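You operate a simulated robot arm through the tools that you are given. There is no shell and no other tool.

You run a simulated robot arm. Do the job below in one go: nothing can be reset, and whatever is moved stays where it is left.

## Task
Change the base feed on the manifold over from LINE 27 to LINE 29.
Fine: shut the old line's two valves before you open the new line's two; shut the one other valve that stands open.

Only the result counts: the job must be done as asked and must still hold three seconds after the hand-in. Knocking over, shifting, dropping, spilling or breaking anything else fails it.

## Robot
A 7-joint arm with a fingered hand, fixed in place. Base frame: the origin is at the foot of the arm, x ahead of it, y to its left, z up. Units: m, rad, N and s.
Its first joint turns from -2.897 to 2.897 rad. Payload 3.7 kg.
Tool frame: the origin (TCP) lies between the finger pads and is the grasp point; the fingertips stand 0.025 m ahead of it; z points along the fingers, y is the line along which they close. The gripper opens to 0.088 m. The gripper's body begins 0.029 m behind the TCP. The gripper is a hand of 5 fingers: y runs from the thumb to the fingers, the wrist lies at [-0.013, -0.106, -0.174] in the tool frame, and closing takes about 1.5 s.
Orientation is that of the tool frame in the base frame, as [roll, pitch, yaw] about the fixed x, y, z axes, in that order (R = Rz(yaw) Ry(pitch) Rx(roll)). With the fingers straight down and the wrist toward the robot, the tool's x, y and z point along [0, 1, 0], [1, 0, 0] and [0, 0, -1] of the base frame.

## Interface
- The arm moves only by the tool play_rows. Its argument "steps" is a list of rows, each a list of 3 entries, a list of its own where there are three numbers: the shift along the base's x, y, z in m, then the turn, a rotation vector about the base's x, y, z in rad, then the gripper command, from -1 (shut) to 1 (fully open), values between in proportion. In form: [[[dx, dy, dz], [rx, ry, rz], jaw], ...]. A call has 1 to 20 rows; each row shifts and turns the commanded pose from where the row before left it. Rows are played at 5 a second. More than 0.05 m and 0.15 rad between two rows, or a gripper value outside its range, and nothing of the call is played. A pose out of reach is approached as far as the arm can. The call stops where the force on the tool passes 40 N (or 10 N more than at its start, if that is more) or the arm is blocked; 0.2 s more then pass. Each finger travels about 0.108 m/s and halts on what it meets, pressing with about 21 N; the grip force reading is that of the motor and also rises with nothing between the fingers. The clock runs only during rows and for 0.2 s after the last one: add rows that do not move to give the fingers time. The reply holds the time, the measured pose of the TCP, the force on the tool along the base axes, the opening and the grip force, in the units named above and with some noise, with the torque about the TCP (base axes, N m) and any sound that the robot's microphone picked up, and new pictures: "pictures" is both (left out), scene, wrist or none.
- Cameras (640 x 400 px; columns grow to the right, rows downward): "scene" is fixed at [0.2204, 0.6491, 1.6984]; the picture's right is [-0.54, -0.84, 0.00], its down [-0.69, 0.44, -0.57] and it looks along [0.48, -0.31, -0.82] (base axes); focal length 312 px, centre (320, 200). "wrist" rides on the gripper at [0.059, -0.079, -0.105] in the tool frame; the picture's right is [-0.73, 0.32, -0.61], its down [-0.62, -0.68, 0.38] and it looks along [-0.29, 0.66, 0.70] (tool axes); focal length 234 px, centre (320, 200).
- set_grasp(shape): the hand has 5 fingers and takes this shape, open, in about a second: jaw (thumb against the fingers, like two jaws); tri (thumb and two fingers); tip (a fingertip pinch); poke (one finger out to press); point (the index stretched); flat (the hand flat); cup (the hand cupped); fist (a fist). The gripper value then closes the fingers along that shape, each until it touches; the sizes above hold for jaw. It gives what a move gives, with no picture.
- probe_pixels(camera, pixels): for up to 12 pixels [column, row] of the newest picture of that camera ("zoom" is the newest enlarged one), the place [x, y, z] in the base frame of the surface seen there, good to about 0.002 m. It takes no simulated time.
- inspect(camera, box): a new picture of the part [left, top, right, bottom] of that camera's present view, enlarged. It takes no simulated time.
- job_done(): hands the job in; it is judged then, once.

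Open the gripper and draw the arm clear of the work before you hand the job in, unless the task says otherwise.

The tools are called after "Request:" as a command line: name --argument value ..., lists and objects as JSON in quotes. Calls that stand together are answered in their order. play_rows: Moves the arm, as the interface text tells. Its arguments: {"type":"object","properties":{"steps":{"type":"array","items":{"type":"array"}},"pictures":{"type":"string","enum":["both","scene","wrist","none"]}},"required":["steps"]} The other tools are called the same way: set_grasp (shape) gives the hand a shape; probe_pixels (camera, pixels) gives the place of the surface under pixels of a picture; inspect (camera, box) takes an enlarged picture of a part of a camera's view; job_done () hands the job in.

At the start:

```text
clock: 0.0
ee_pos: [0.545, 0.0385, 1.2785]
orientation: [-3.141, 0.002, 1.57]
force: [-0.5, 0.1, -1.2]
wrist_torque: [0.0, 0.03, 0.03]
width: 0.0877
finger_force: 0.2
shape: jaw
```

scene: 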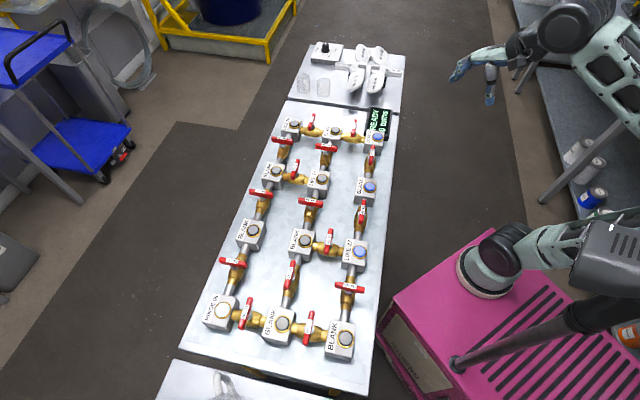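
wrist: 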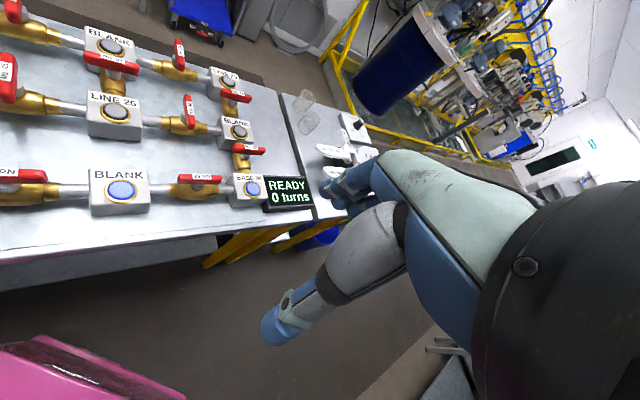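

The scene shows a manifold with many red-handled valves and labelled nodes; the display reads "READY 0 turns". I enlarge several parts to read the labels.

Request:
inspect --camera "scene" --box '[250, 100, 410, 200]'

Request:
inspect --camera "scene" --box '[220, 180, 400, 290]'

Request:
inspect --camera "scene" --box '[190, 250, 390, 370]'

Request:
inspect --camera "wrist" --box '[0, 0, 320, 220]'

```text
4.00 times, centred on (330, 150) of scene
```

zoom: 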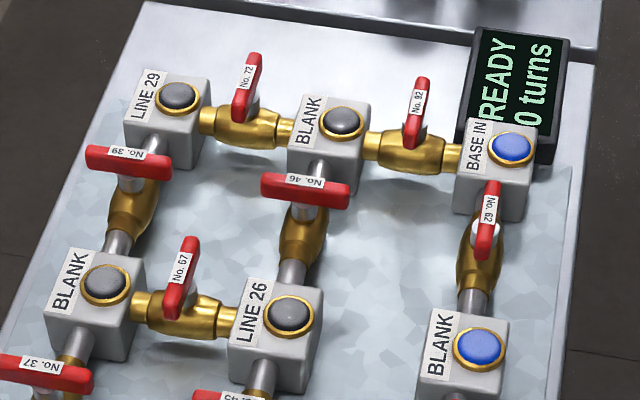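

```text
3.56 times, centred on (310, 235) of scene
```

zoom: 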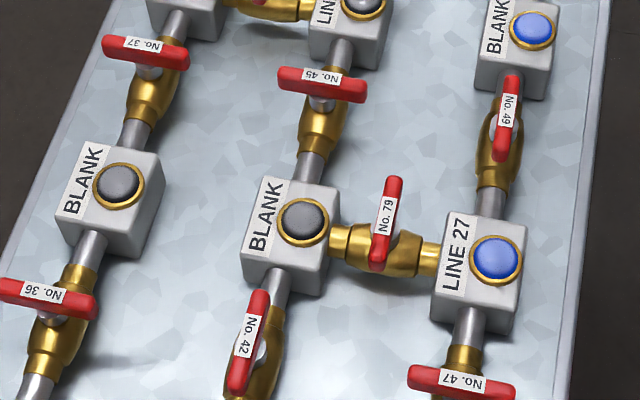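

```text
3.20 times, centred on (290, 310) of scene
```

zoom: 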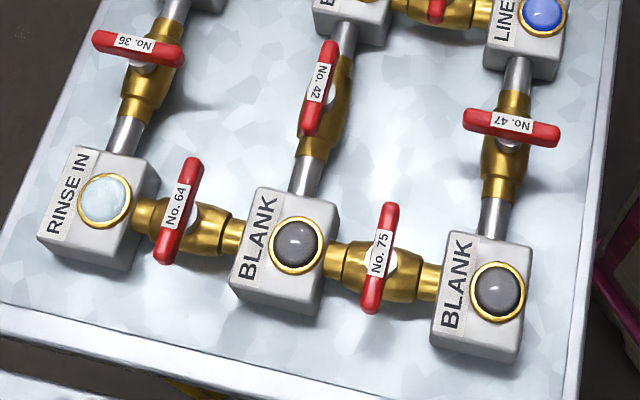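

```text
1.82 times, centred on (160, 110) of wrist
```

zoom: 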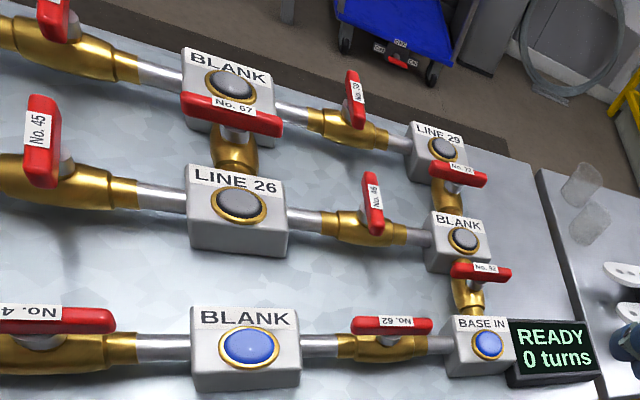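

The lit (blue) path is BASE IN–62–BLANK–49–LINE 27, with handles 62, 49 and 42 lying along their pipes (open) and all others across. I probe the handles and nodes around them to get the geometry.

Request:
inspect --camera "scene" --box '[340, 120, 400, 160]'

Request:
probe_pixels --camera "scene" --pixels '[[373, 147], [371, 155], [371, 162], [363, 203], [362, 211], [361, 219], [294, 262], [291, 275], [288, 287], [378, 137], [370, 188], [359, 252]]'

Request:
probe_pixels --camera "scene" --pixels '[[313, 115], [311, 122], [309, 129], [355, 121], [353, 128], [351, 136], [293, 125], [335, 131], [300, 60], [330, 165], [340, 200], [250, 330]]'

```text
10.00 times, centred on (370, 140) of scene
```

zoom: 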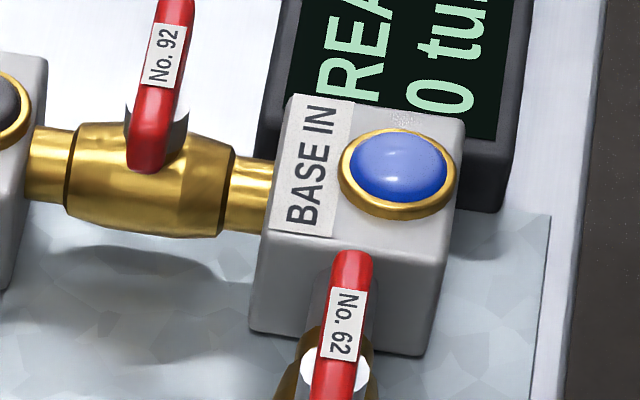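

```text
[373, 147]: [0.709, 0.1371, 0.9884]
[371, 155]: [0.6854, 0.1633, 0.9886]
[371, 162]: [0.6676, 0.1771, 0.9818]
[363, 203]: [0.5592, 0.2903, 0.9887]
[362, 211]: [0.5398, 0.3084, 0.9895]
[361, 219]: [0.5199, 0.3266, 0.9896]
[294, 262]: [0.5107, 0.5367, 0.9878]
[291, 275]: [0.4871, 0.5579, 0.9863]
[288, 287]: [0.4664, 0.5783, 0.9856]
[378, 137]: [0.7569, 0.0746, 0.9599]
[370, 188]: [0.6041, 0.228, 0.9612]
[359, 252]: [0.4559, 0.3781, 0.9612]
```

```text
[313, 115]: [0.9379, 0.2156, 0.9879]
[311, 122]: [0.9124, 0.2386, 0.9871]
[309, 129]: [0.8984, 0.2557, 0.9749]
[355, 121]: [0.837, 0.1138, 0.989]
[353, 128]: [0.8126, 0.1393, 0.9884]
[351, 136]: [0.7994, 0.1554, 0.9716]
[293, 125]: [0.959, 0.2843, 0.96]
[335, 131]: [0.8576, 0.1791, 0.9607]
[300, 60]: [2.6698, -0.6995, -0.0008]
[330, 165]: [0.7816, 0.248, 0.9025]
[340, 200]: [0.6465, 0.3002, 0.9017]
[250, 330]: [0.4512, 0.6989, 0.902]
```

The table top is at z≈0.902 and the handle tops at z≈0.989, with the manifold turned about 45°. I enlarge the handles to find their shape, stem centre and any stop that shows the turning direction.

Request:
inspect --camera "scene" --box '[346, 138, 394, 168]'

Request:
probe_pixels --camera "zoom" --pixels '[[320, 100], [320, 150], [320, 200], [320, 250], [320, 300], [340, 120], [350, 80], [300, 250], [350, 250], [280, 300], [360, 300], [320, 350]]'

Request:
inspect --camera "scene" --box '[338, 190, 386, 220]'

Request:
inspect --camera "scene" --box '[267, 257, 315, 293]'

Request:
inspect --camera "scene" --box '[287, 110, 335, 140]'

Request:
inspect --camera "scene" --box '[329, 115, 377, 145]'

```text
13.33 times, centred on (370, 153) of scene
```

zoom: 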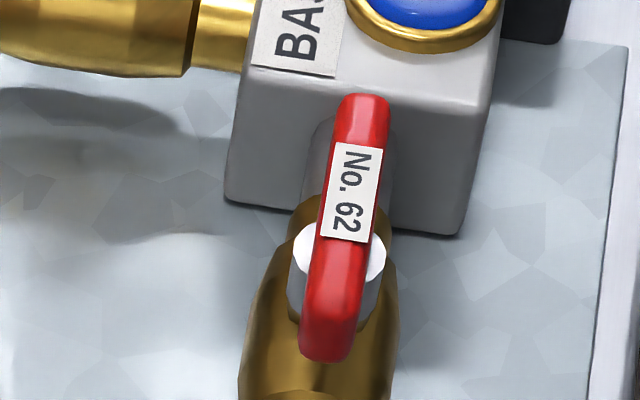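

```text
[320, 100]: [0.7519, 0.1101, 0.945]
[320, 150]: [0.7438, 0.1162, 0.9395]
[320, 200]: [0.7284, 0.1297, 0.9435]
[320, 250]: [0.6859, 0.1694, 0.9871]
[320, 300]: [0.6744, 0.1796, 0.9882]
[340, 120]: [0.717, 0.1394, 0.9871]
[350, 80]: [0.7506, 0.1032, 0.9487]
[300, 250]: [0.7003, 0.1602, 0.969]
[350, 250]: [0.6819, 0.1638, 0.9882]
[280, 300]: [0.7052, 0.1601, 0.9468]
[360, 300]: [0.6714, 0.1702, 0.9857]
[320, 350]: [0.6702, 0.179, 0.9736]
```

```text
13.33 times, centred on (362, 205) of scene
```

zoom: 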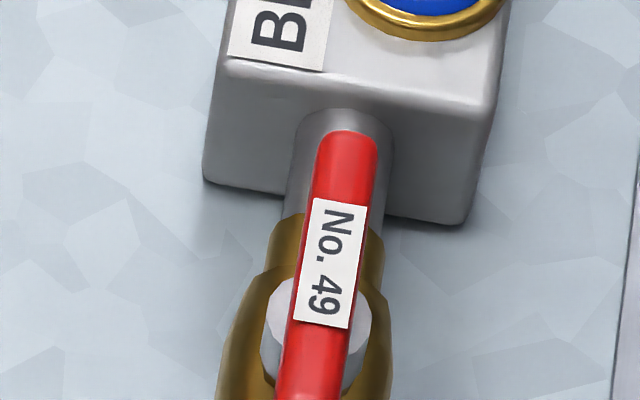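

```text
11.11 times, centred on (291, 275) of scene
```

zoom: 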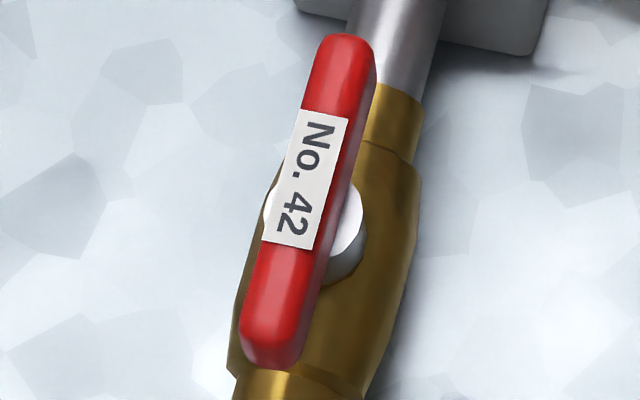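

```text
13.33 times, centred on (311, 125) of scene
```

zoom: 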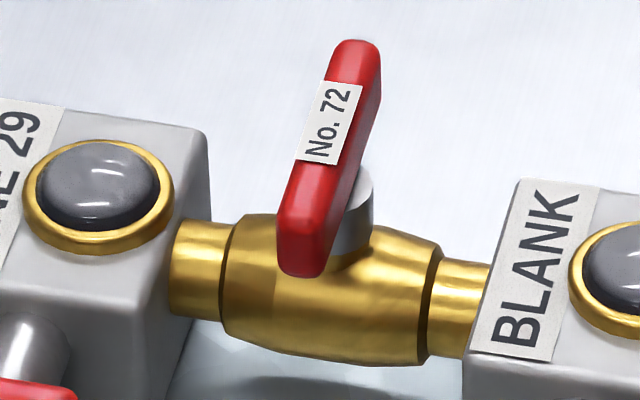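

```text
13.33 times, centred on (353, 130) of scene
```

zoom: 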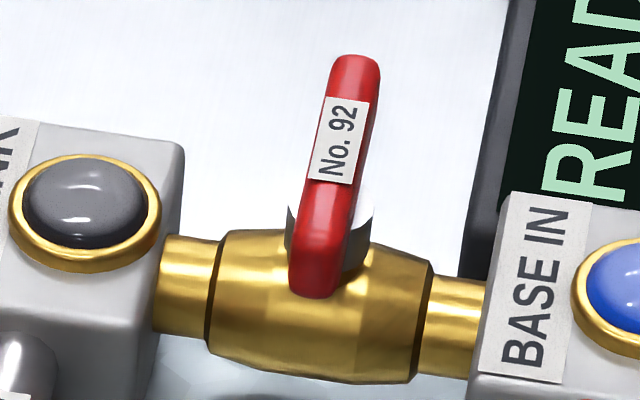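

Handle bars are about 0.075 m long and 0.014 m wide on a round stem with tops at z≈0.988. I look at the hand and probe more handle points for accurate centres.

Request:
inspect --camera "scene" --box '[430, 20, 560, 120]'

Request:
inspect --camera "wrist" --box '[220, 100, 640, 400]'

Request:
inspect --camera "scene" --box '[346, 138, 394, 168]'

Request:
probe_pixels --camera "zoom" --pixels '[[345, 105], [385, 105], [365, 98], [340, 140], [380, 140], [312, 270], [362, 270], [305, 315], [355, 315], [328, 325], [295, 245], [380, 255]]'

```text
4.00 times, centred on (495, 70) of scene
```

zoom: 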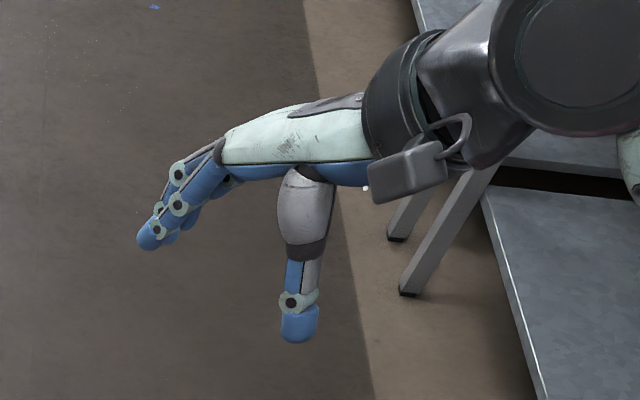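

```text
1.33 times, centred on (430, 250) of wrist
```

zoom: 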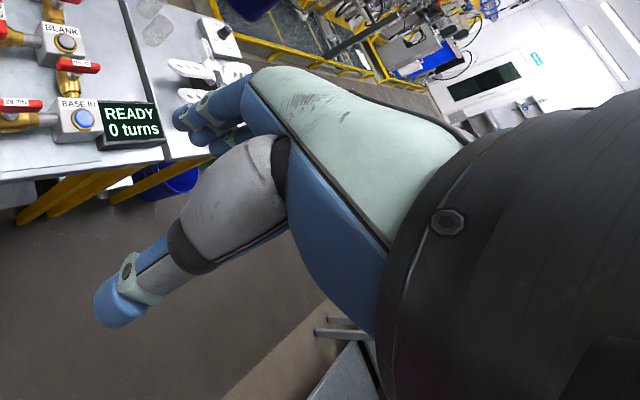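

```text
13.33 times, centred on (370, 153) of scene
```

zoom: 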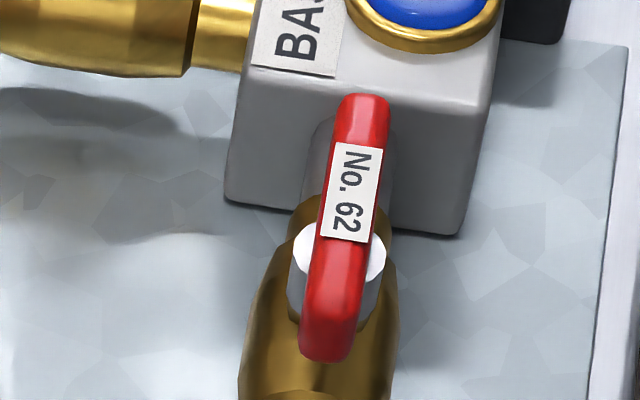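

```text
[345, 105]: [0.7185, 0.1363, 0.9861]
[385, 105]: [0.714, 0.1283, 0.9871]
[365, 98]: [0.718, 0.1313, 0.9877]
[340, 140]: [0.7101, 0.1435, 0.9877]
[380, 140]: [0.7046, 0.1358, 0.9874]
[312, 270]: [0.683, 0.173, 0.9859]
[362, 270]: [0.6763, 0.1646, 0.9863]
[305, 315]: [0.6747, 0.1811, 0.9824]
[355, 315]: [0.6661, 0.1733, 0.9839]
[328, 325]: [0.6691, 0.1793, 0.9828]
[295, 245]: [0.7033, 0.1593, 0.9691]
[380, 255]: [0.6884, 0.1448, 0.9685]
```

The bar of 62 runs from (0.719, 0.131) to (0.667, 0.181), so the centre is about (0.694, 0.155), with the stem disc top at z≈0.969. I try the "poke" shape well away from the work to see how the finger stands relative to the TCP.

Request:
set_grasp --shape "poke"

Request:
play_rows --steps '[[[0, 0, 0], [0, 0, 0], 1], [[0, 0, 0], [0, 0, 0], 1]]' --pictures "both"

Request:
inspect --camera "scene" --box '[430, 20, 560, 120]'

Request:
inspect --camera "wrist" --box '[220, 100, 640, 400]'

```text
clock: 0.9
ee_pos: [0.5445, 0.038, 1.278]
orientation: [3.14, 0.0, 1.571]
force: [-0.1, 0.3, -0.1]
wrist_torque: [0.01, -0.01, 0.03]
width: 0.0001
finger_force: 0.2
shape: poke
```

```text
clock: 1.5
ee_pos: [0.5435, 0.0394, 1.2787]
orientation: [-3.14, -0.001, 1.571]
force: [-0.2, 0.1, 0.5]
wrist_torque: [0.0, -0.01, -0.04]
width: 0.0
finger_force: 0.0
shape: poke
```

scene: 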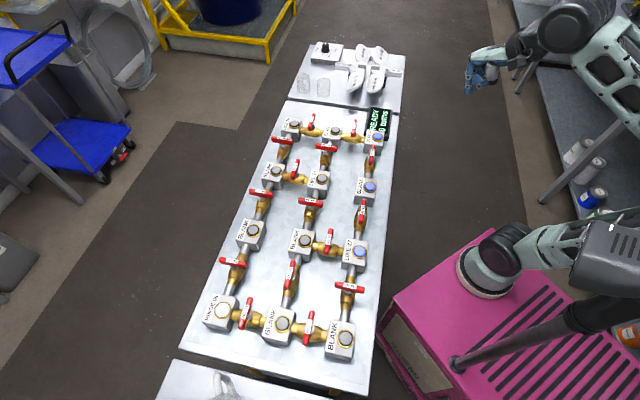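
wrist: 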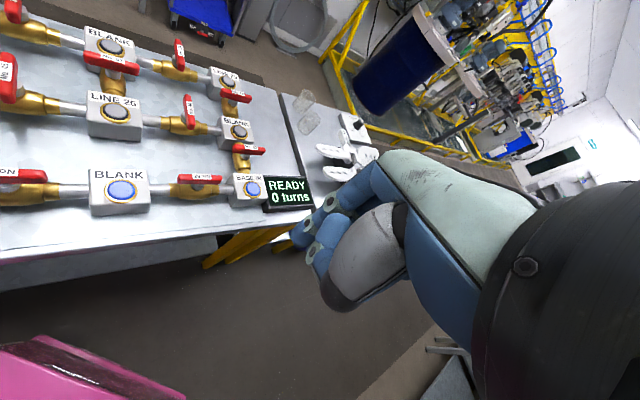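

```text
4.00 times, centred on (495, 70) of scene
```

zoom: 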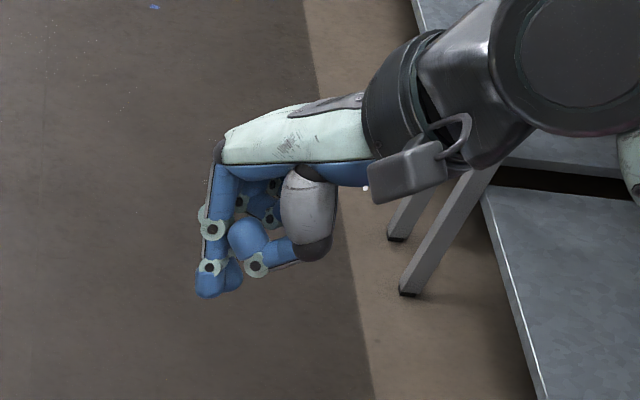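

```text
1.33 times, centred on (430, 250) of wrist
```

zoom: 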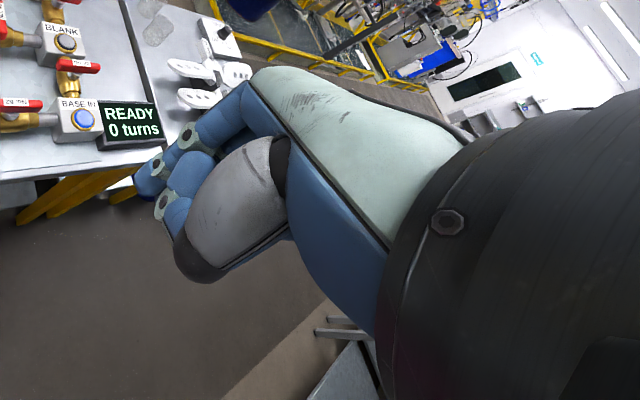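

In poke the index finger hangs down from the knuckle (scene zoom tip at about (208, 285)). I probe points along the finger, thumb and palm to place them relative to the TCP.

Request:
inspect --camera "scene" --box '[460, 40, 532, 100]'

Request:
probe_pixels --camera "scene" --pixels '[[480, 92], [482, 91], [487, 90], [482, 85], [489, 86], [483, 76], [485, 66], [494, 85], [500, 82], [495, 80], [505, 70], [508, 82]]'

Request:
probe_pixels --camera "wrist" --pixels '[[298, 235], [310, 224], [312, 250], [322, 268], [325, 290], [340, 300], [345, 200], [330, 230], [360, 250], [350, 305]]'

```text
6.67 times, centred on (496, 70) of scene
```

zoom: 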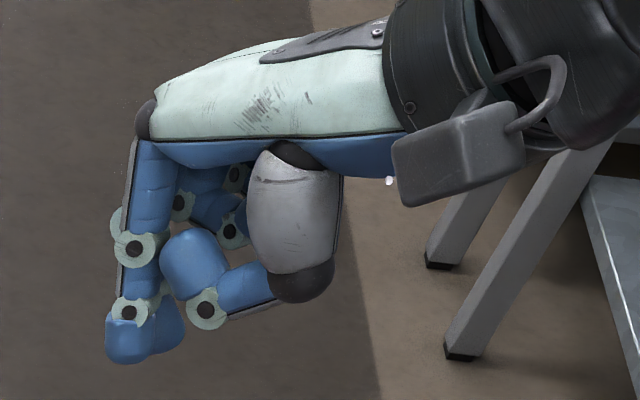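

```text
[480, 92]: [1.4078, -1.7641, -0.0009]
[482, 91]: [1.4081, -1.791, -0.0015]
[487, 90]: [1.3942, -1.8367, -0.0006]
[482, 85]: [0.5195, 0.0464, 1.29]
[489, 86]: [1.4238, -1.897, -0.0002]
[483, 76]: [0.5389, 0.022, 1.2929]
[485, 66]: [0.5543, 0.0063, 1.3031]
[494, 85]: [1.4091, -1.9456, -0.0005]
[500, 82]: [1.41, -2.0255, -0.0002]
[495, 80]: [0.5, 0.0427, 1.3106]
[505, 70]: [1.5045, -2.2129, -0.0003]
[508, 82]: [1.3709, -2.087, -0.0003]
```

```text
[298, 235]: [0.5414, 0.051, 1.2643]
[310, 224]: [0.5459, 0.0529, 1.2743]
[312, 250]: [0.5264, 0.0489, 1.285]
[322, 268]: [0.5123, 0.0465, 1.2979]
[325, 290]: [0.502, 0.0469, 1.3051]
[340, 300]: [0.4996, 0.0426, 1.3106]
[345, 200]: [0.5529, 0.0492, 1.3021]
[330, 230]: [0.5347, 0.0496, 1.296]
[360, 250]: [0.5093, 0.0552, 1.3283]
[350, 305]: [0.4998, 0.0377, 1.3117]
```

The zoom is centred on (496, 70) with a 6.67 factor, so I probe directly in zoom coordinates to locate the fingertip and other low parts of the hand.

Request:
probe_pixels --camera "zoom" --pixels '[[125, 355], [145, 355], [170, 345], [178, 335], [115, 330], [140, 330], [165, 320], [130, 250], [200, 320], [205, 270], [290, 290], [240, 290]]'

Request:
inspect --camera "wrist" --box '[270, 160, 430, 320]'

```text
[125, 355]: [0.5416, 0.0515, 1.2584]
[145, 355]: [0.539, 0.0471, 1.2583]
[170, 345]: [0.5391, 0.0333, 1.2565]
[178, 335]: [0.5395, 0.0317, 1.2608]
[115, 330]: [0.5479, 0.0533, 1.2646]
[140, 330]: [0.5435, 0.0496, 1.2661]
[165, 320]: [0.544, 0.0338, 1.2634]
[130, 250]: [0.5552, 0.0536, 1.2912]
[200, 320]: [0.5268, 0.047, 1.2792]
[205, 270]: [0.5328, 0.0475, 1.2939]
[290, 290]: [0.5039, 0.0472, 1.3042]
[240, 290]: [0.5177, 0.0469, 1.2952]
```

```text
2.50 times, centred on (350, 240) of wrist
```

zoom: 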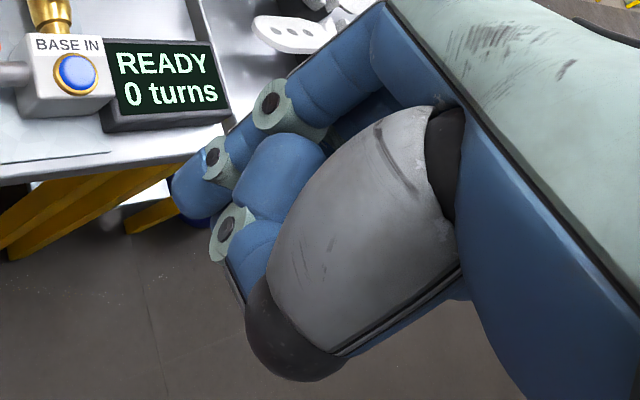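

Poke presents two fingertips side by side (index at y≈0.050 and the next at y≈0.033), tip about 0.023 m below the TCP. Now I zoom on shut handles to compare label directions, which hints the turning direction.

Request:
inspect --camera "scene" --box '[302, 135, 350, 165]'

Request:
inspect --camera "scene" --box '[324, 272, 372, 302]'

Request:
inspect --camera "scene" --box '[210, 247, 258, 277]'

Request:
inspect --camera "scene" --box '[305, 228, 353, 258]'

```text
13.33 times, centred on (326, 150) of scene
```

zoom: 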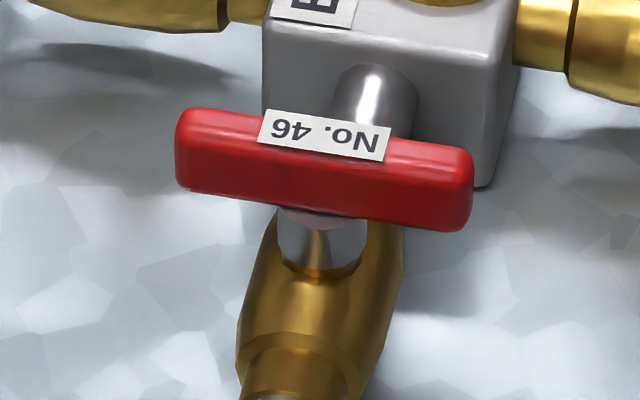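

```text
13.33 times, centred on (348, 287) of scene
```

zoom: 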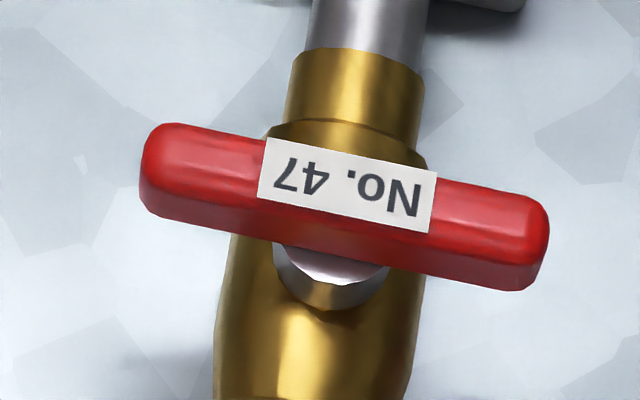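

```text
13.33 times, centred on (234, 262) of scene
```

zoom: 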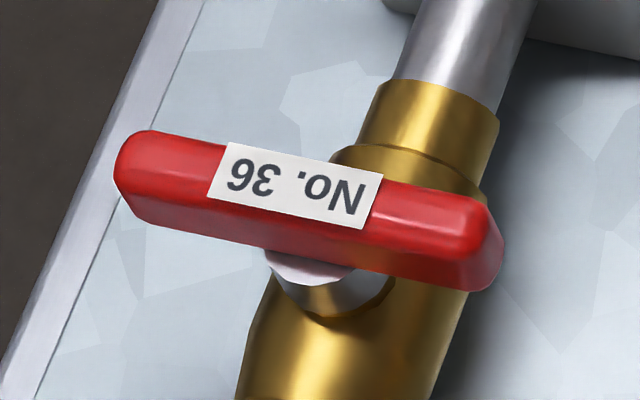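

```text
13.33 times, centred on (329, 243) of scene
```

zoom: 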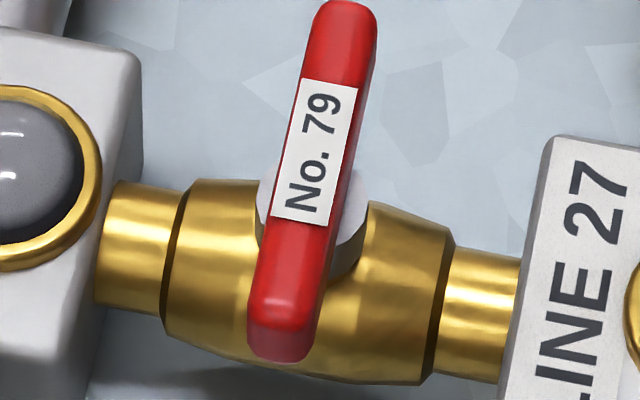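

All shut handles across u-pipes read upside-down and the v-pipe ones read upward, so consistently clockwise (from above) shuts and counter-clockwise opens. I move the poke hand above the robot side of handle 62, turned 45° so its flat faces the bar.

Request:
play_rows --steps '[[[0.0173, 0.0164, -0.03], [0, 0, 0.1295], 1], [[0.0173, 0.0164, -0.03], [0, 0, 0.1295], 1], [[0.0173, 0.0164, -0.03], [0, 0, 0.1295], 1], [[0.0173, 0.0164, -0.03], [0, 0, 0.1295], 1], [[0.0173, 0.0164, -0.03], [0, 0, 0.1295], 1], [[0.0173, 0.0164, -0.0285], [0, 0, 0.1295], 1], [[0, 0, 0], [0, 0, 0], 1], [[0, 0, 0], [0, 0, 0], 1]]' --pictures "both"

Request:
inspect --camera "scene" --box '[330, 90, 458, 170]'

```text
clock: 3.3
ee_pos: [0.648, 0.1358, 1.0991]
orientation: [3.141, 0.001, 2.35]
force: [0.0, 0.1, 0.0]
wrist_torque: [0.0, 0.0, -0.03]
width: 0.0
finger_force: 0.1
shape: poke
```

scene: 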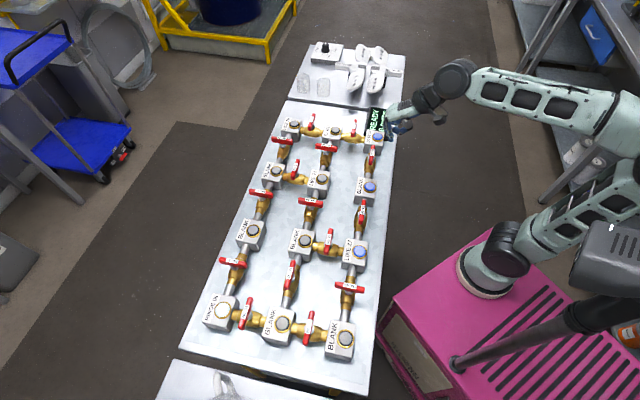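
wrist: 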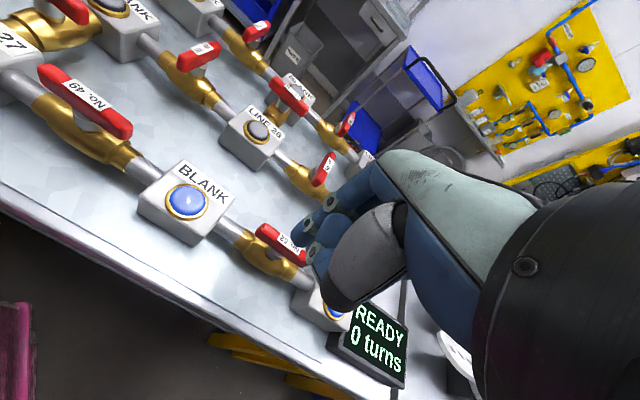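

```text
5.00 times, centred on (394, 130) of scene
```

zoom: 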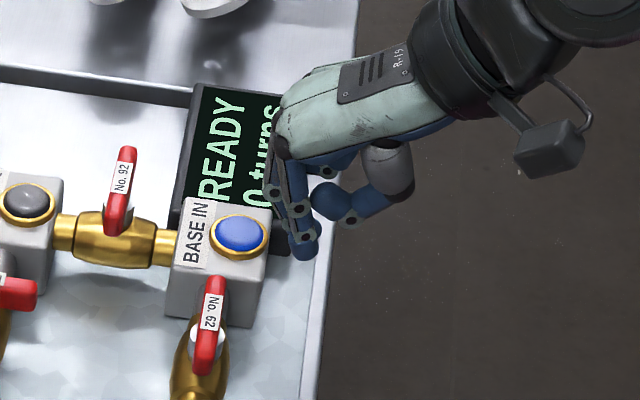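

The hand is over the robot side of 62 at z=1.10, fingertips near zoom (303, 255). I probe the fingertips, the curled fingers and the display edge height for clearance before descending.

Request:
probe_pixels --camera "zoom" --pixels '[[303, 255], [298, 245], [312, 240], [285, 205], [350, 220], [340, 200], [400, 160], [280, 130], [270, 190], [190, 95], [188, 170], [284, 247]]'

Request:
inspect --camera "wrist" --box '[200, 170, 440, 400]'

```text
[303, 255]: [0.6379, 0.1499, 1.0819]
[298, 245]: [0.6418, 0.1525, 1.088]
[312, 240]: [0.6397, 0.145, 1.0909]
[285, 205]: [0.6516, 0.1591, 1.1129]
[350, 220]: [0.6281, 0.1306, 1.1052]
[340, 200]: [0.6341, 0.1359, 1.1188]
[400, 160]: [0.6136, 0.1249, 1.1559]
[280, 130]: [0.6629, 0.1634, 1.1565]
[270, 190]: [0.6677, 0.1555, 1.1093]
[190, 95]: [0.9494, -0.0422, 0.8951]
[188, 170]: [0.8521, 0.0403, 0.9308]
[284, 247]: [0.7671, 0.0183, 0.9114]
```

```text
1.74 times, centred on (320, 285) of wrist
```

zoom: 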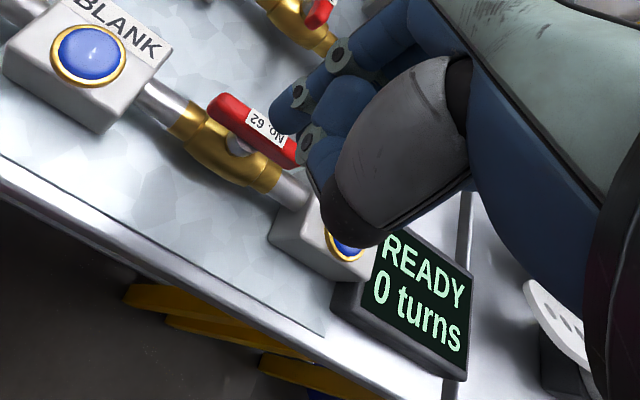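

The display is low (z≈0.93) and nothing stands above 0.99 near the hand, so I descend straight to TCP z≈0.998 beside the bar of 62.

Request:
play_rows --steps '[[[0, 0.001, -0.03], [0, 0, 0], 1], [[0, 0, -0.03], [0, 0, 0], 1], [[0, 0, -0.025], [0, 0, 0], 1], [[0, 0, -0.016], [0, 0, 0], 1], [[0, 0, 0], [0, 0, 0], 1]]' --pictures "both"

Request:
inspect --camera "scene" --box '[340, 120, 404, 160]'

Request:
inspect --camera "wrist" --box '[200, 170, 440, 320]'

```text
clock: 4.5
ee_pos: [0.6475, 0.1397, 0.9975]
orientation: [-3.141, 0.001, 2.347]
force: [1.2, -0.5, 0.8]
wrist_torque: [0.02, 0.04, 0.0]
width: 0.0002
finger_force: 0.1
shape: poke
```

scene: 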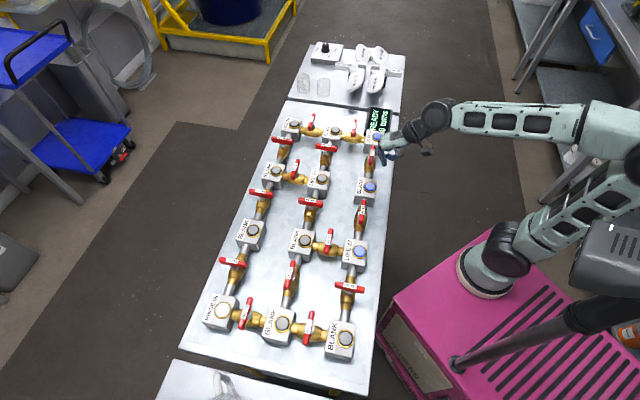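
wrist: 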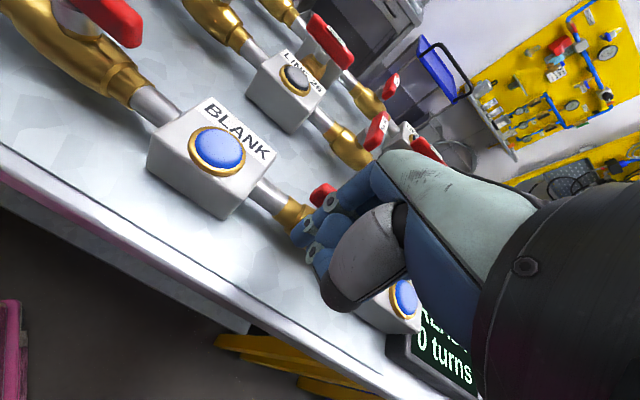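

```text
10.00 times, centred on (372, 140) of scene
```

zoom: 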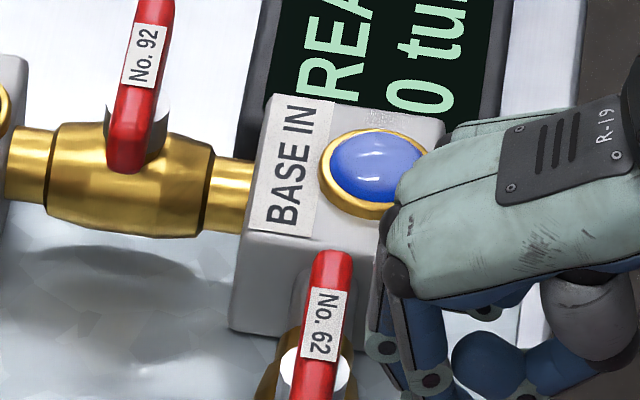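

```text
2.67 times, centred on (320, 245) of wrist
```

zoom: 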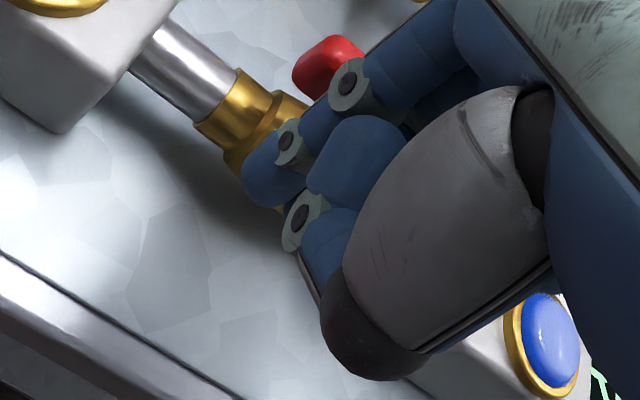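

The finger pair is beside the bar, 0.043 m to the robot side of the bar's axis and 0.022 m along toward its near end. I push slowly along +v (about 4 mm per row) to find contact.

Request:
play_rows --steps '[[[0.00285, 0.0028, 0], [0, 0, 0], 1], [[0.00285, 0.0028, 0], [0, 0, 0], 1], [[0.00285, 0.0028, 0], [0, 0, 0], 1], [[0.00285, 0.0028, 0], [0, 0, 0], 1], [[0, 0, 0], [0, 0, 0], 1]]' --pictures "none"

Request:
inspect --camera "scene" --box '[340, 130, 404, 170]'

Request:
inspect --camera "wrist" --box '[200, 170, 440, 320]'

```text
clock: 5.7
ee_pos: [0.66, 0.1507, 0.9982]
orientation: [-3.141, 0.001, 2.349]
force: [1.0, 0.2, 0.1]
wrist_torque: [-0.01, 0.02, 0.04]
width: 0.0
finger_force: 0.0
shape: poke
```

```text
10.00 times, centred on (372, 150) of scene
```

zoom: 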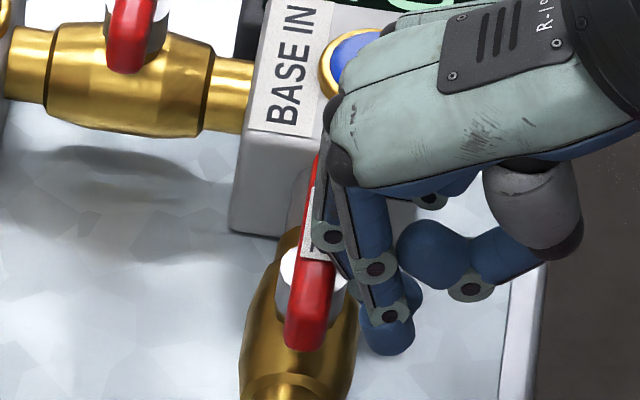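

```text
2.67 times, centred on (320, 245) of wrist
```

zoom: 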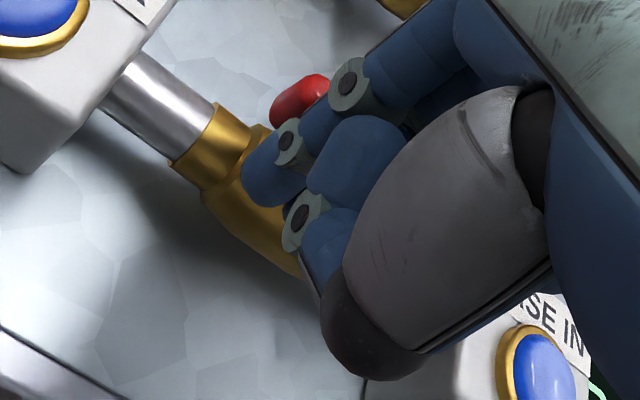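

No contact yet at v-offset −0.027; the finger is just right of the bar end in the scene zoom. I push on another 8 mm.

Request:
play_rows --steps '[[[0.0021, 0.0021, 0], [0, 0, 0], 1], [[0.0021, 0.0021, 0], [0, 0, 0], 1], [[0.0021, 0.0021, 0], [0, 0, 0], 1], [[0, 0, 0], [0, 0, 0], 1]]' --pictures "none"

Request:
inspect --camera "scene" --box '[340, 130, 404, 170]'

Request:
inspect --camera "wrist" --box '[200, 170, 440, 320]'

```text
clock: 6.7
ee_pos: [0.6658, 0.1563, 0.9985]
orientation: [3.141, 0.0, 2.347]
force: [-4.2, -0.7, 3.8]
wrist_torque: [0.03, 0.01, 0.0]
width: 0.0001
finger_force: 0.0
shape: poke
```

```text
10.00 times, centred on (372, 150) of scene
```

zoom: 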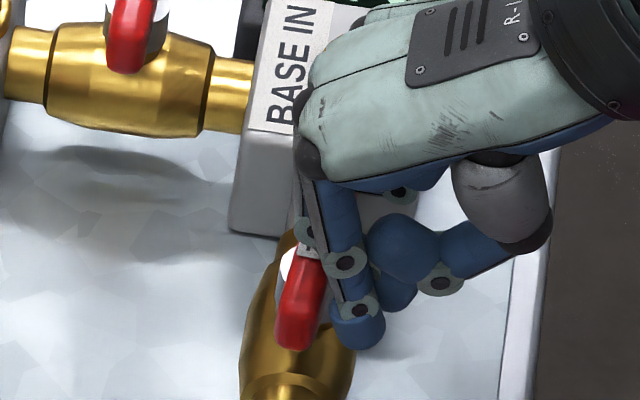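

```text
2.67 times, centred on (320, 245) of wrist
```

zoom: 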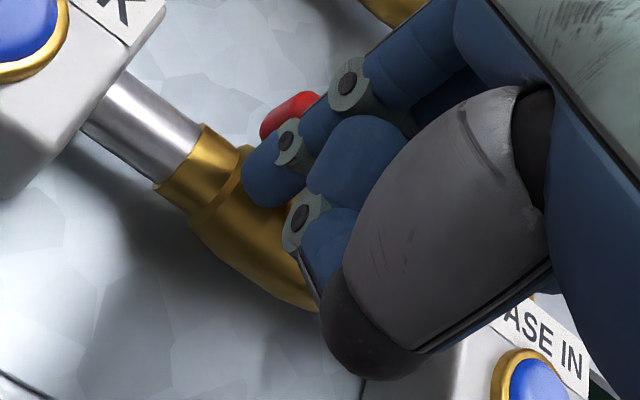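

Contact is made (force about −4 N in x, +4 N in z). I now swing the hand clockwise about the stem centre (0.694, 0.154) for three small rows and see whether the bar follows.

Request:
play_rows --steps '[[[0.0005, 0.0034, 0], [0, 0, -0.12], 1], [[0.0009, 0.0032, 0], [0, 0, -0.12], 1], [[0.00125, 0.0032, 0], [0, 0, -0.12], 1], [[0, 0, 0], [0, 0, 0], 1]]' --pictures "none"

Request:
inspect --camera "scene" --box '[340, 130, 404, 170]'

Request:
inspect --camera "wrist" --box '[200, 170, 440, 320]'

```text
clock: 7.7
ee_pos: [0.6668, 0.1656, 0.9983]
orientation: [-3.141, 0.001, 1.988]
force: [-4.0, -0.6, 5.0]
wrist_torque: [-0.03, -0.07, -0.03]
width: 0.0002
finger_force: 0.0
shape: poke
```

```text
10.00 times, centred on (372, 150) of scene
```

zoom: 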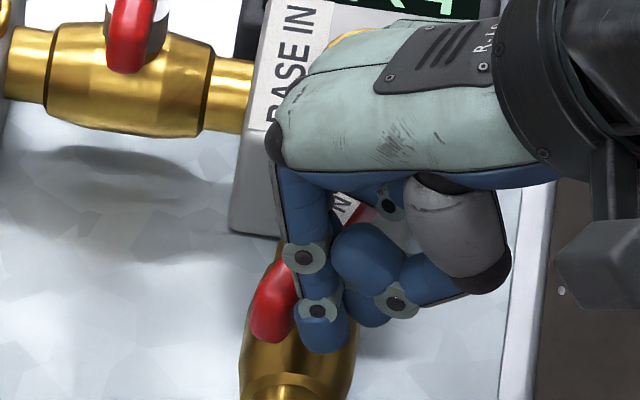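

```text
2.67 times, centred on (320, 245) of wrist
```

zoom: 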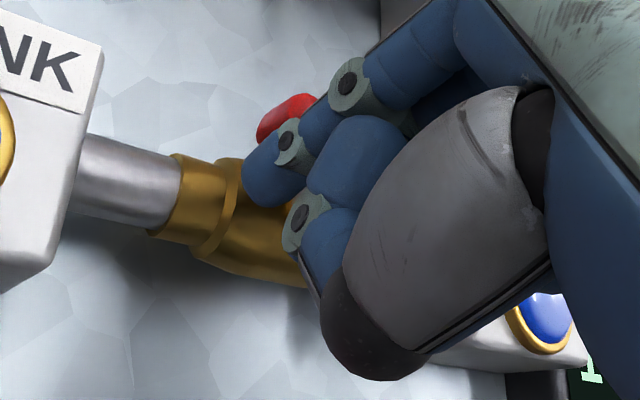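

The bar turned with the hand at only ~5 N, so clockwise is right. I continue the swing by six more rows.

Request:
play_rows --steps '[[[0.00163, 0.00297, 0], [0, 0, -0.12], 1], [[0.00198, 0.00276, 0], [0, 0, -0.12], 1], [[0.00229, 0.00251, 0], [0, 0, -0.12], 1], [[0.00257, 0.00221, 0], [0, 0, -0.12], 1], [[0.00282, 0.00188, 0], [0, 0, -0.12], 1], [[0.00303, 0.00153, 0], [0, 0, -0.12], 1], [[0, 0, 0], [0, 0, 0], 1]]' --pictures "none"

Request:
inspect --camera "scene" --box '[340, 130, 404, 170]'

Request:
inspect --camera "wrist" --box '[200, 170, 440, 320]'

```text
clock: 9.3
ee_pos: [0.6831, 0.1806, 0.9981]
orientation: [3.141, -0.001, 1.268]
force: [-3.0, 2.6, 5.1]
wrist_torque: [-0.07, -0.04, -0.01]
width: 0.0
finger_force: 0.1
shape: poke
```

```text
10.00 times, centred on (372, 150) of scene
```

zoom: 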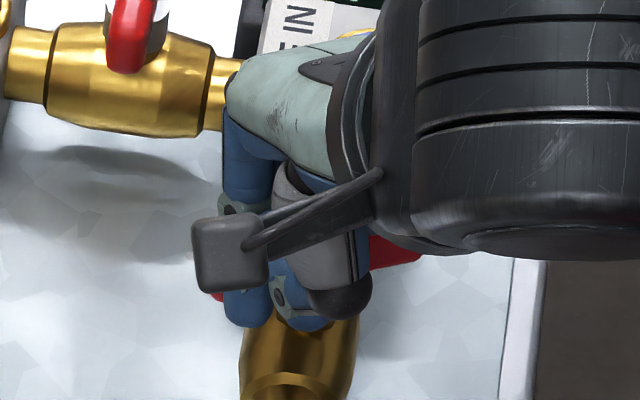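

```text
2.67 times, centred on (320, 245) of wrist
```

zoom: 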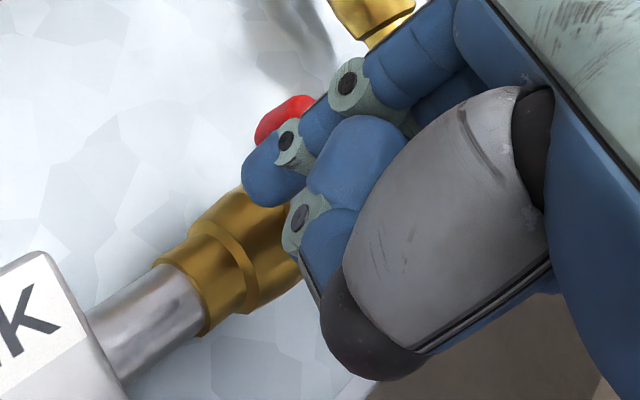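

The bar is still following with about 6 N of contact. I finish the last quarter of the swing (four rows).

Request:
play_rows --steps '[[[0.00318, 0.00116, 0], [0, 0, -0.12], 1], [[0.00331, 0.00078, 0], [0, 0, -0.12], 1], [[0.00337, 0.00037, 0], [0, 0, -0.12], 1], [[0.0034, 0, 0], [0, 0, -0.12], 1], [[0, 0, 0], [0, 0, 0], 1]]' --pictures "none"

Request:
inspect --camera "scene" --box '[340, 130, 404, 170]'

Request:
inspect --camera "wrist" --box '[200, 170, 440, 320]'

```text
clock: 10.5
ee_pos: [0.6957, 0.1831, 0.9989]
orientation: [-3.141, -0.001, 0.787]
force: [-1.6, 3.5, 3.7]
wrist_torque: [-0.06, 0.01, -0.03]
width: 0.0
finger_force: 0.1
shape: poke
```

```text
10.00 times, centred on (372, 150) of scene
```

zoom: 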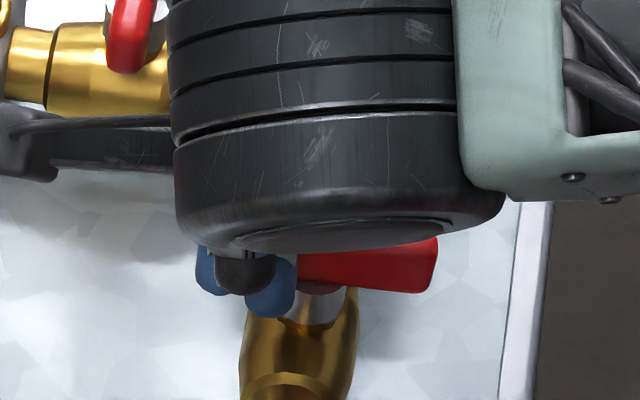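

```text
2.67 times, centred on (320, 245) of wrist
```

zoom: 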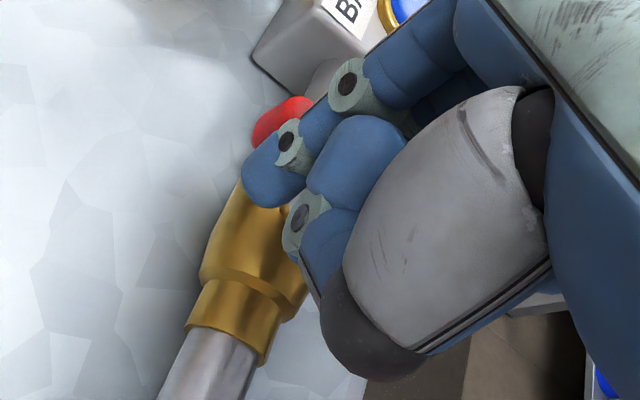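

The bar of 62 now looks square across the pipe. I nudge 3 mm further in the push direction to feel for an end stop.

Request:
play_rows --steps '[[[0.0015, -0.0012, 0], [0, 0, -0.04], 1], [[0.0015, -0.0012, 0], [0, 0, -0.04], 1], [[0, 0, 0], [0, 0, 0], 1]]' --pictures "none"

```text
clock: 11.3
ee_pos: [0.6985, 0.1804, 0.9996]
orientation: [-3.141, 0.001, 0.706]
force: [-4.0, 6.1, 3.4]
wrist_torque: [-0.01, 0.02, -0.04]
width: 0.0
finger_force: 0.1
shape: poke
```

Force rose to about 7 N in-plane, suggesting the end stop is near. I back the finger off along the retreat direction, lift, and look.

Request:
play_rows --steps '[[[-0.0085, 0.0085, 0], [0, 0, 0], 1], [[-0.0085, 0.0085, 0], [0, 0, 0], 1], [[-0.0085, 0.0085, 0.01], [0, 0, 0], 1], [[0, 0, 0.04], [0, 0, 0], 1], [[0, 0, 0.04], [0, 0, 0], 1], [[-0.02, 0.0, 0.04], [0, 0, 0.1], 1], [[-0.04, 0.0, 0.02], [0, 0, 0.14], 1], [[-0.045, 0.0, 0.0], [0, 0, 0.14], 1], [[-0.045, 0.0, 0.0], [0, 0, 0.14], 1], [[0, 0, 0], [0, 0, 0], 1]]' --pictures "both"

Request:
inspect --camera "scene" --box '[340, 130, 404, 170]'

```text
clock: 13.5
ee_pos: [0.524, 0.2042, 1.1494]
orientation: [-3.141, -0.001, 1.229]
force: [-0.4, -0.5, 0.0]
wrist_torque: [-0.05, -0.01, -0.01]
width: 0.0
finger_force: 0.0
shape: poke
```

scene: 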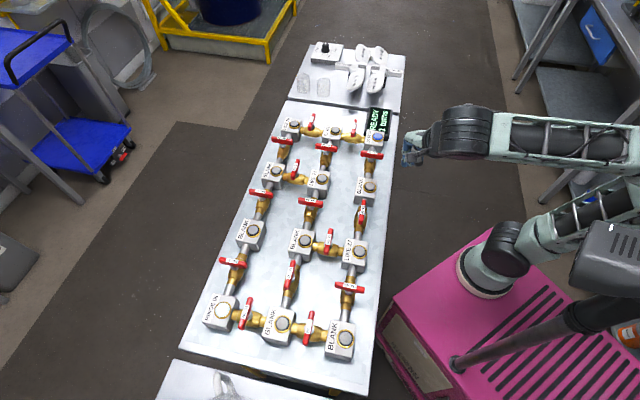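
wrist: 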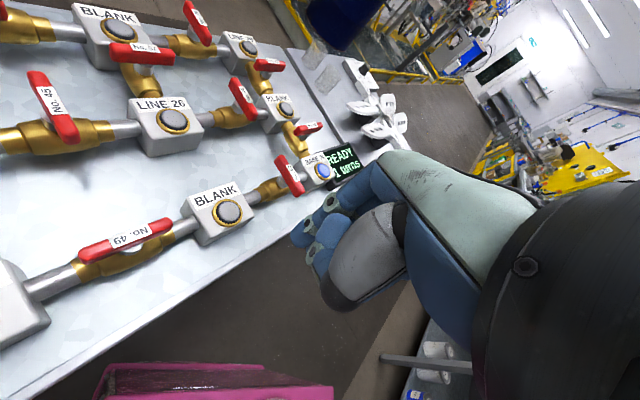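

```text
10.00 times, centred on (372, 150) of scene
```

zoom: 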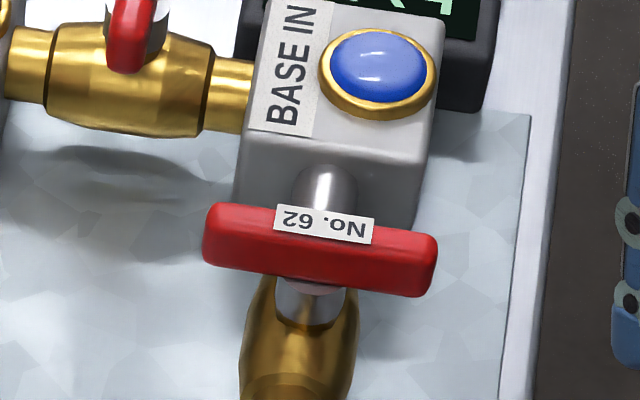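

62 is now across its pipe, the lights of the LINE 27 branch went dark and the display reads 1 turn. Next I locate handle 49 exactly.

Request:
inspect --camera "scene" --box '[338, 196, 386, 226]'

Request:
probe_pixels --camera "scene" --pixels '[[364, 201], [363, 205], [362, 209], [361.5, 213], [361, 217], [360.5, 220]]'

Request:
probe_pixels --camera "wrist" --pixels '[[90, 252], [125, 240], [160, 227], [120, 262]]'

```text
13.33 times, centred on (362, 211) of scene
```

zoom: 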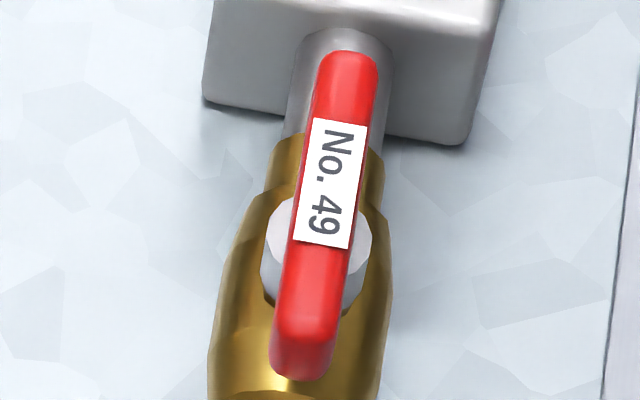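

```text
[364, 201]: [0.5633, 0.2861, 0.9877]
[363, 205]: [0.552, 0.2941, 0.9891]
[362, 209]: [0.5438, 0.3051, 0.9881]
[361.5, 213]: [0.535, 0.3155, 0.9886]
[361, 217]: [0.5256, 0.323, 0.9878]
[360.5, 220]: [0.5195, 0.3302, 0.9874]
```

```text
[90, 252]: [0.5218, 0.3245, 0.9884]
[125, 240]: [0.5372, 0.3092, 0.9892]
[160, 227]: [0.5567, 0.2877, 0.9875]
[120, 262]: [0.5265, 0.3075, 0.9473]
```

I probe the bar ends and edges of 49 in the zoom to fix its centre.

Request:
probe_pixels --camera "zoom" --pixels '[[322, 65], [375, 65], [348, 55], [305, 160], [362, 160], [287, 270], [343, 270], [280, 325], [335, 325], [305, 335], [268, 240], [368, 240]]'

```text
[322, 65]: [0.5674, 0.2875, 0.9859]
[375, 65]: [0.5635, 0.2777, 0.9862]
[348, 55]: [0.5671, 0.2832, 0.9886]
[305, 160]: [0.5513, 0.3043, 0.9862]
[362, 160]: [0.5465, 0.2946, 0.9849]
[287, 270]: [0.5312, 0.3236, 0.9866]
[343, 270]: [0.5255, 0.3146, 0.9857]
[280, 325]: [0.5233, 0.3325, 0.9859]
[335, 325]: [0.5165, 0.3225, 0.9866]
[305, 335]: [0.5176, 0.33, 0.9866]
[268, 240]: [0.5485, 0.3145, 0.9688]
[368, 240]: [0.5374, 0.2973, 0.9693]
```

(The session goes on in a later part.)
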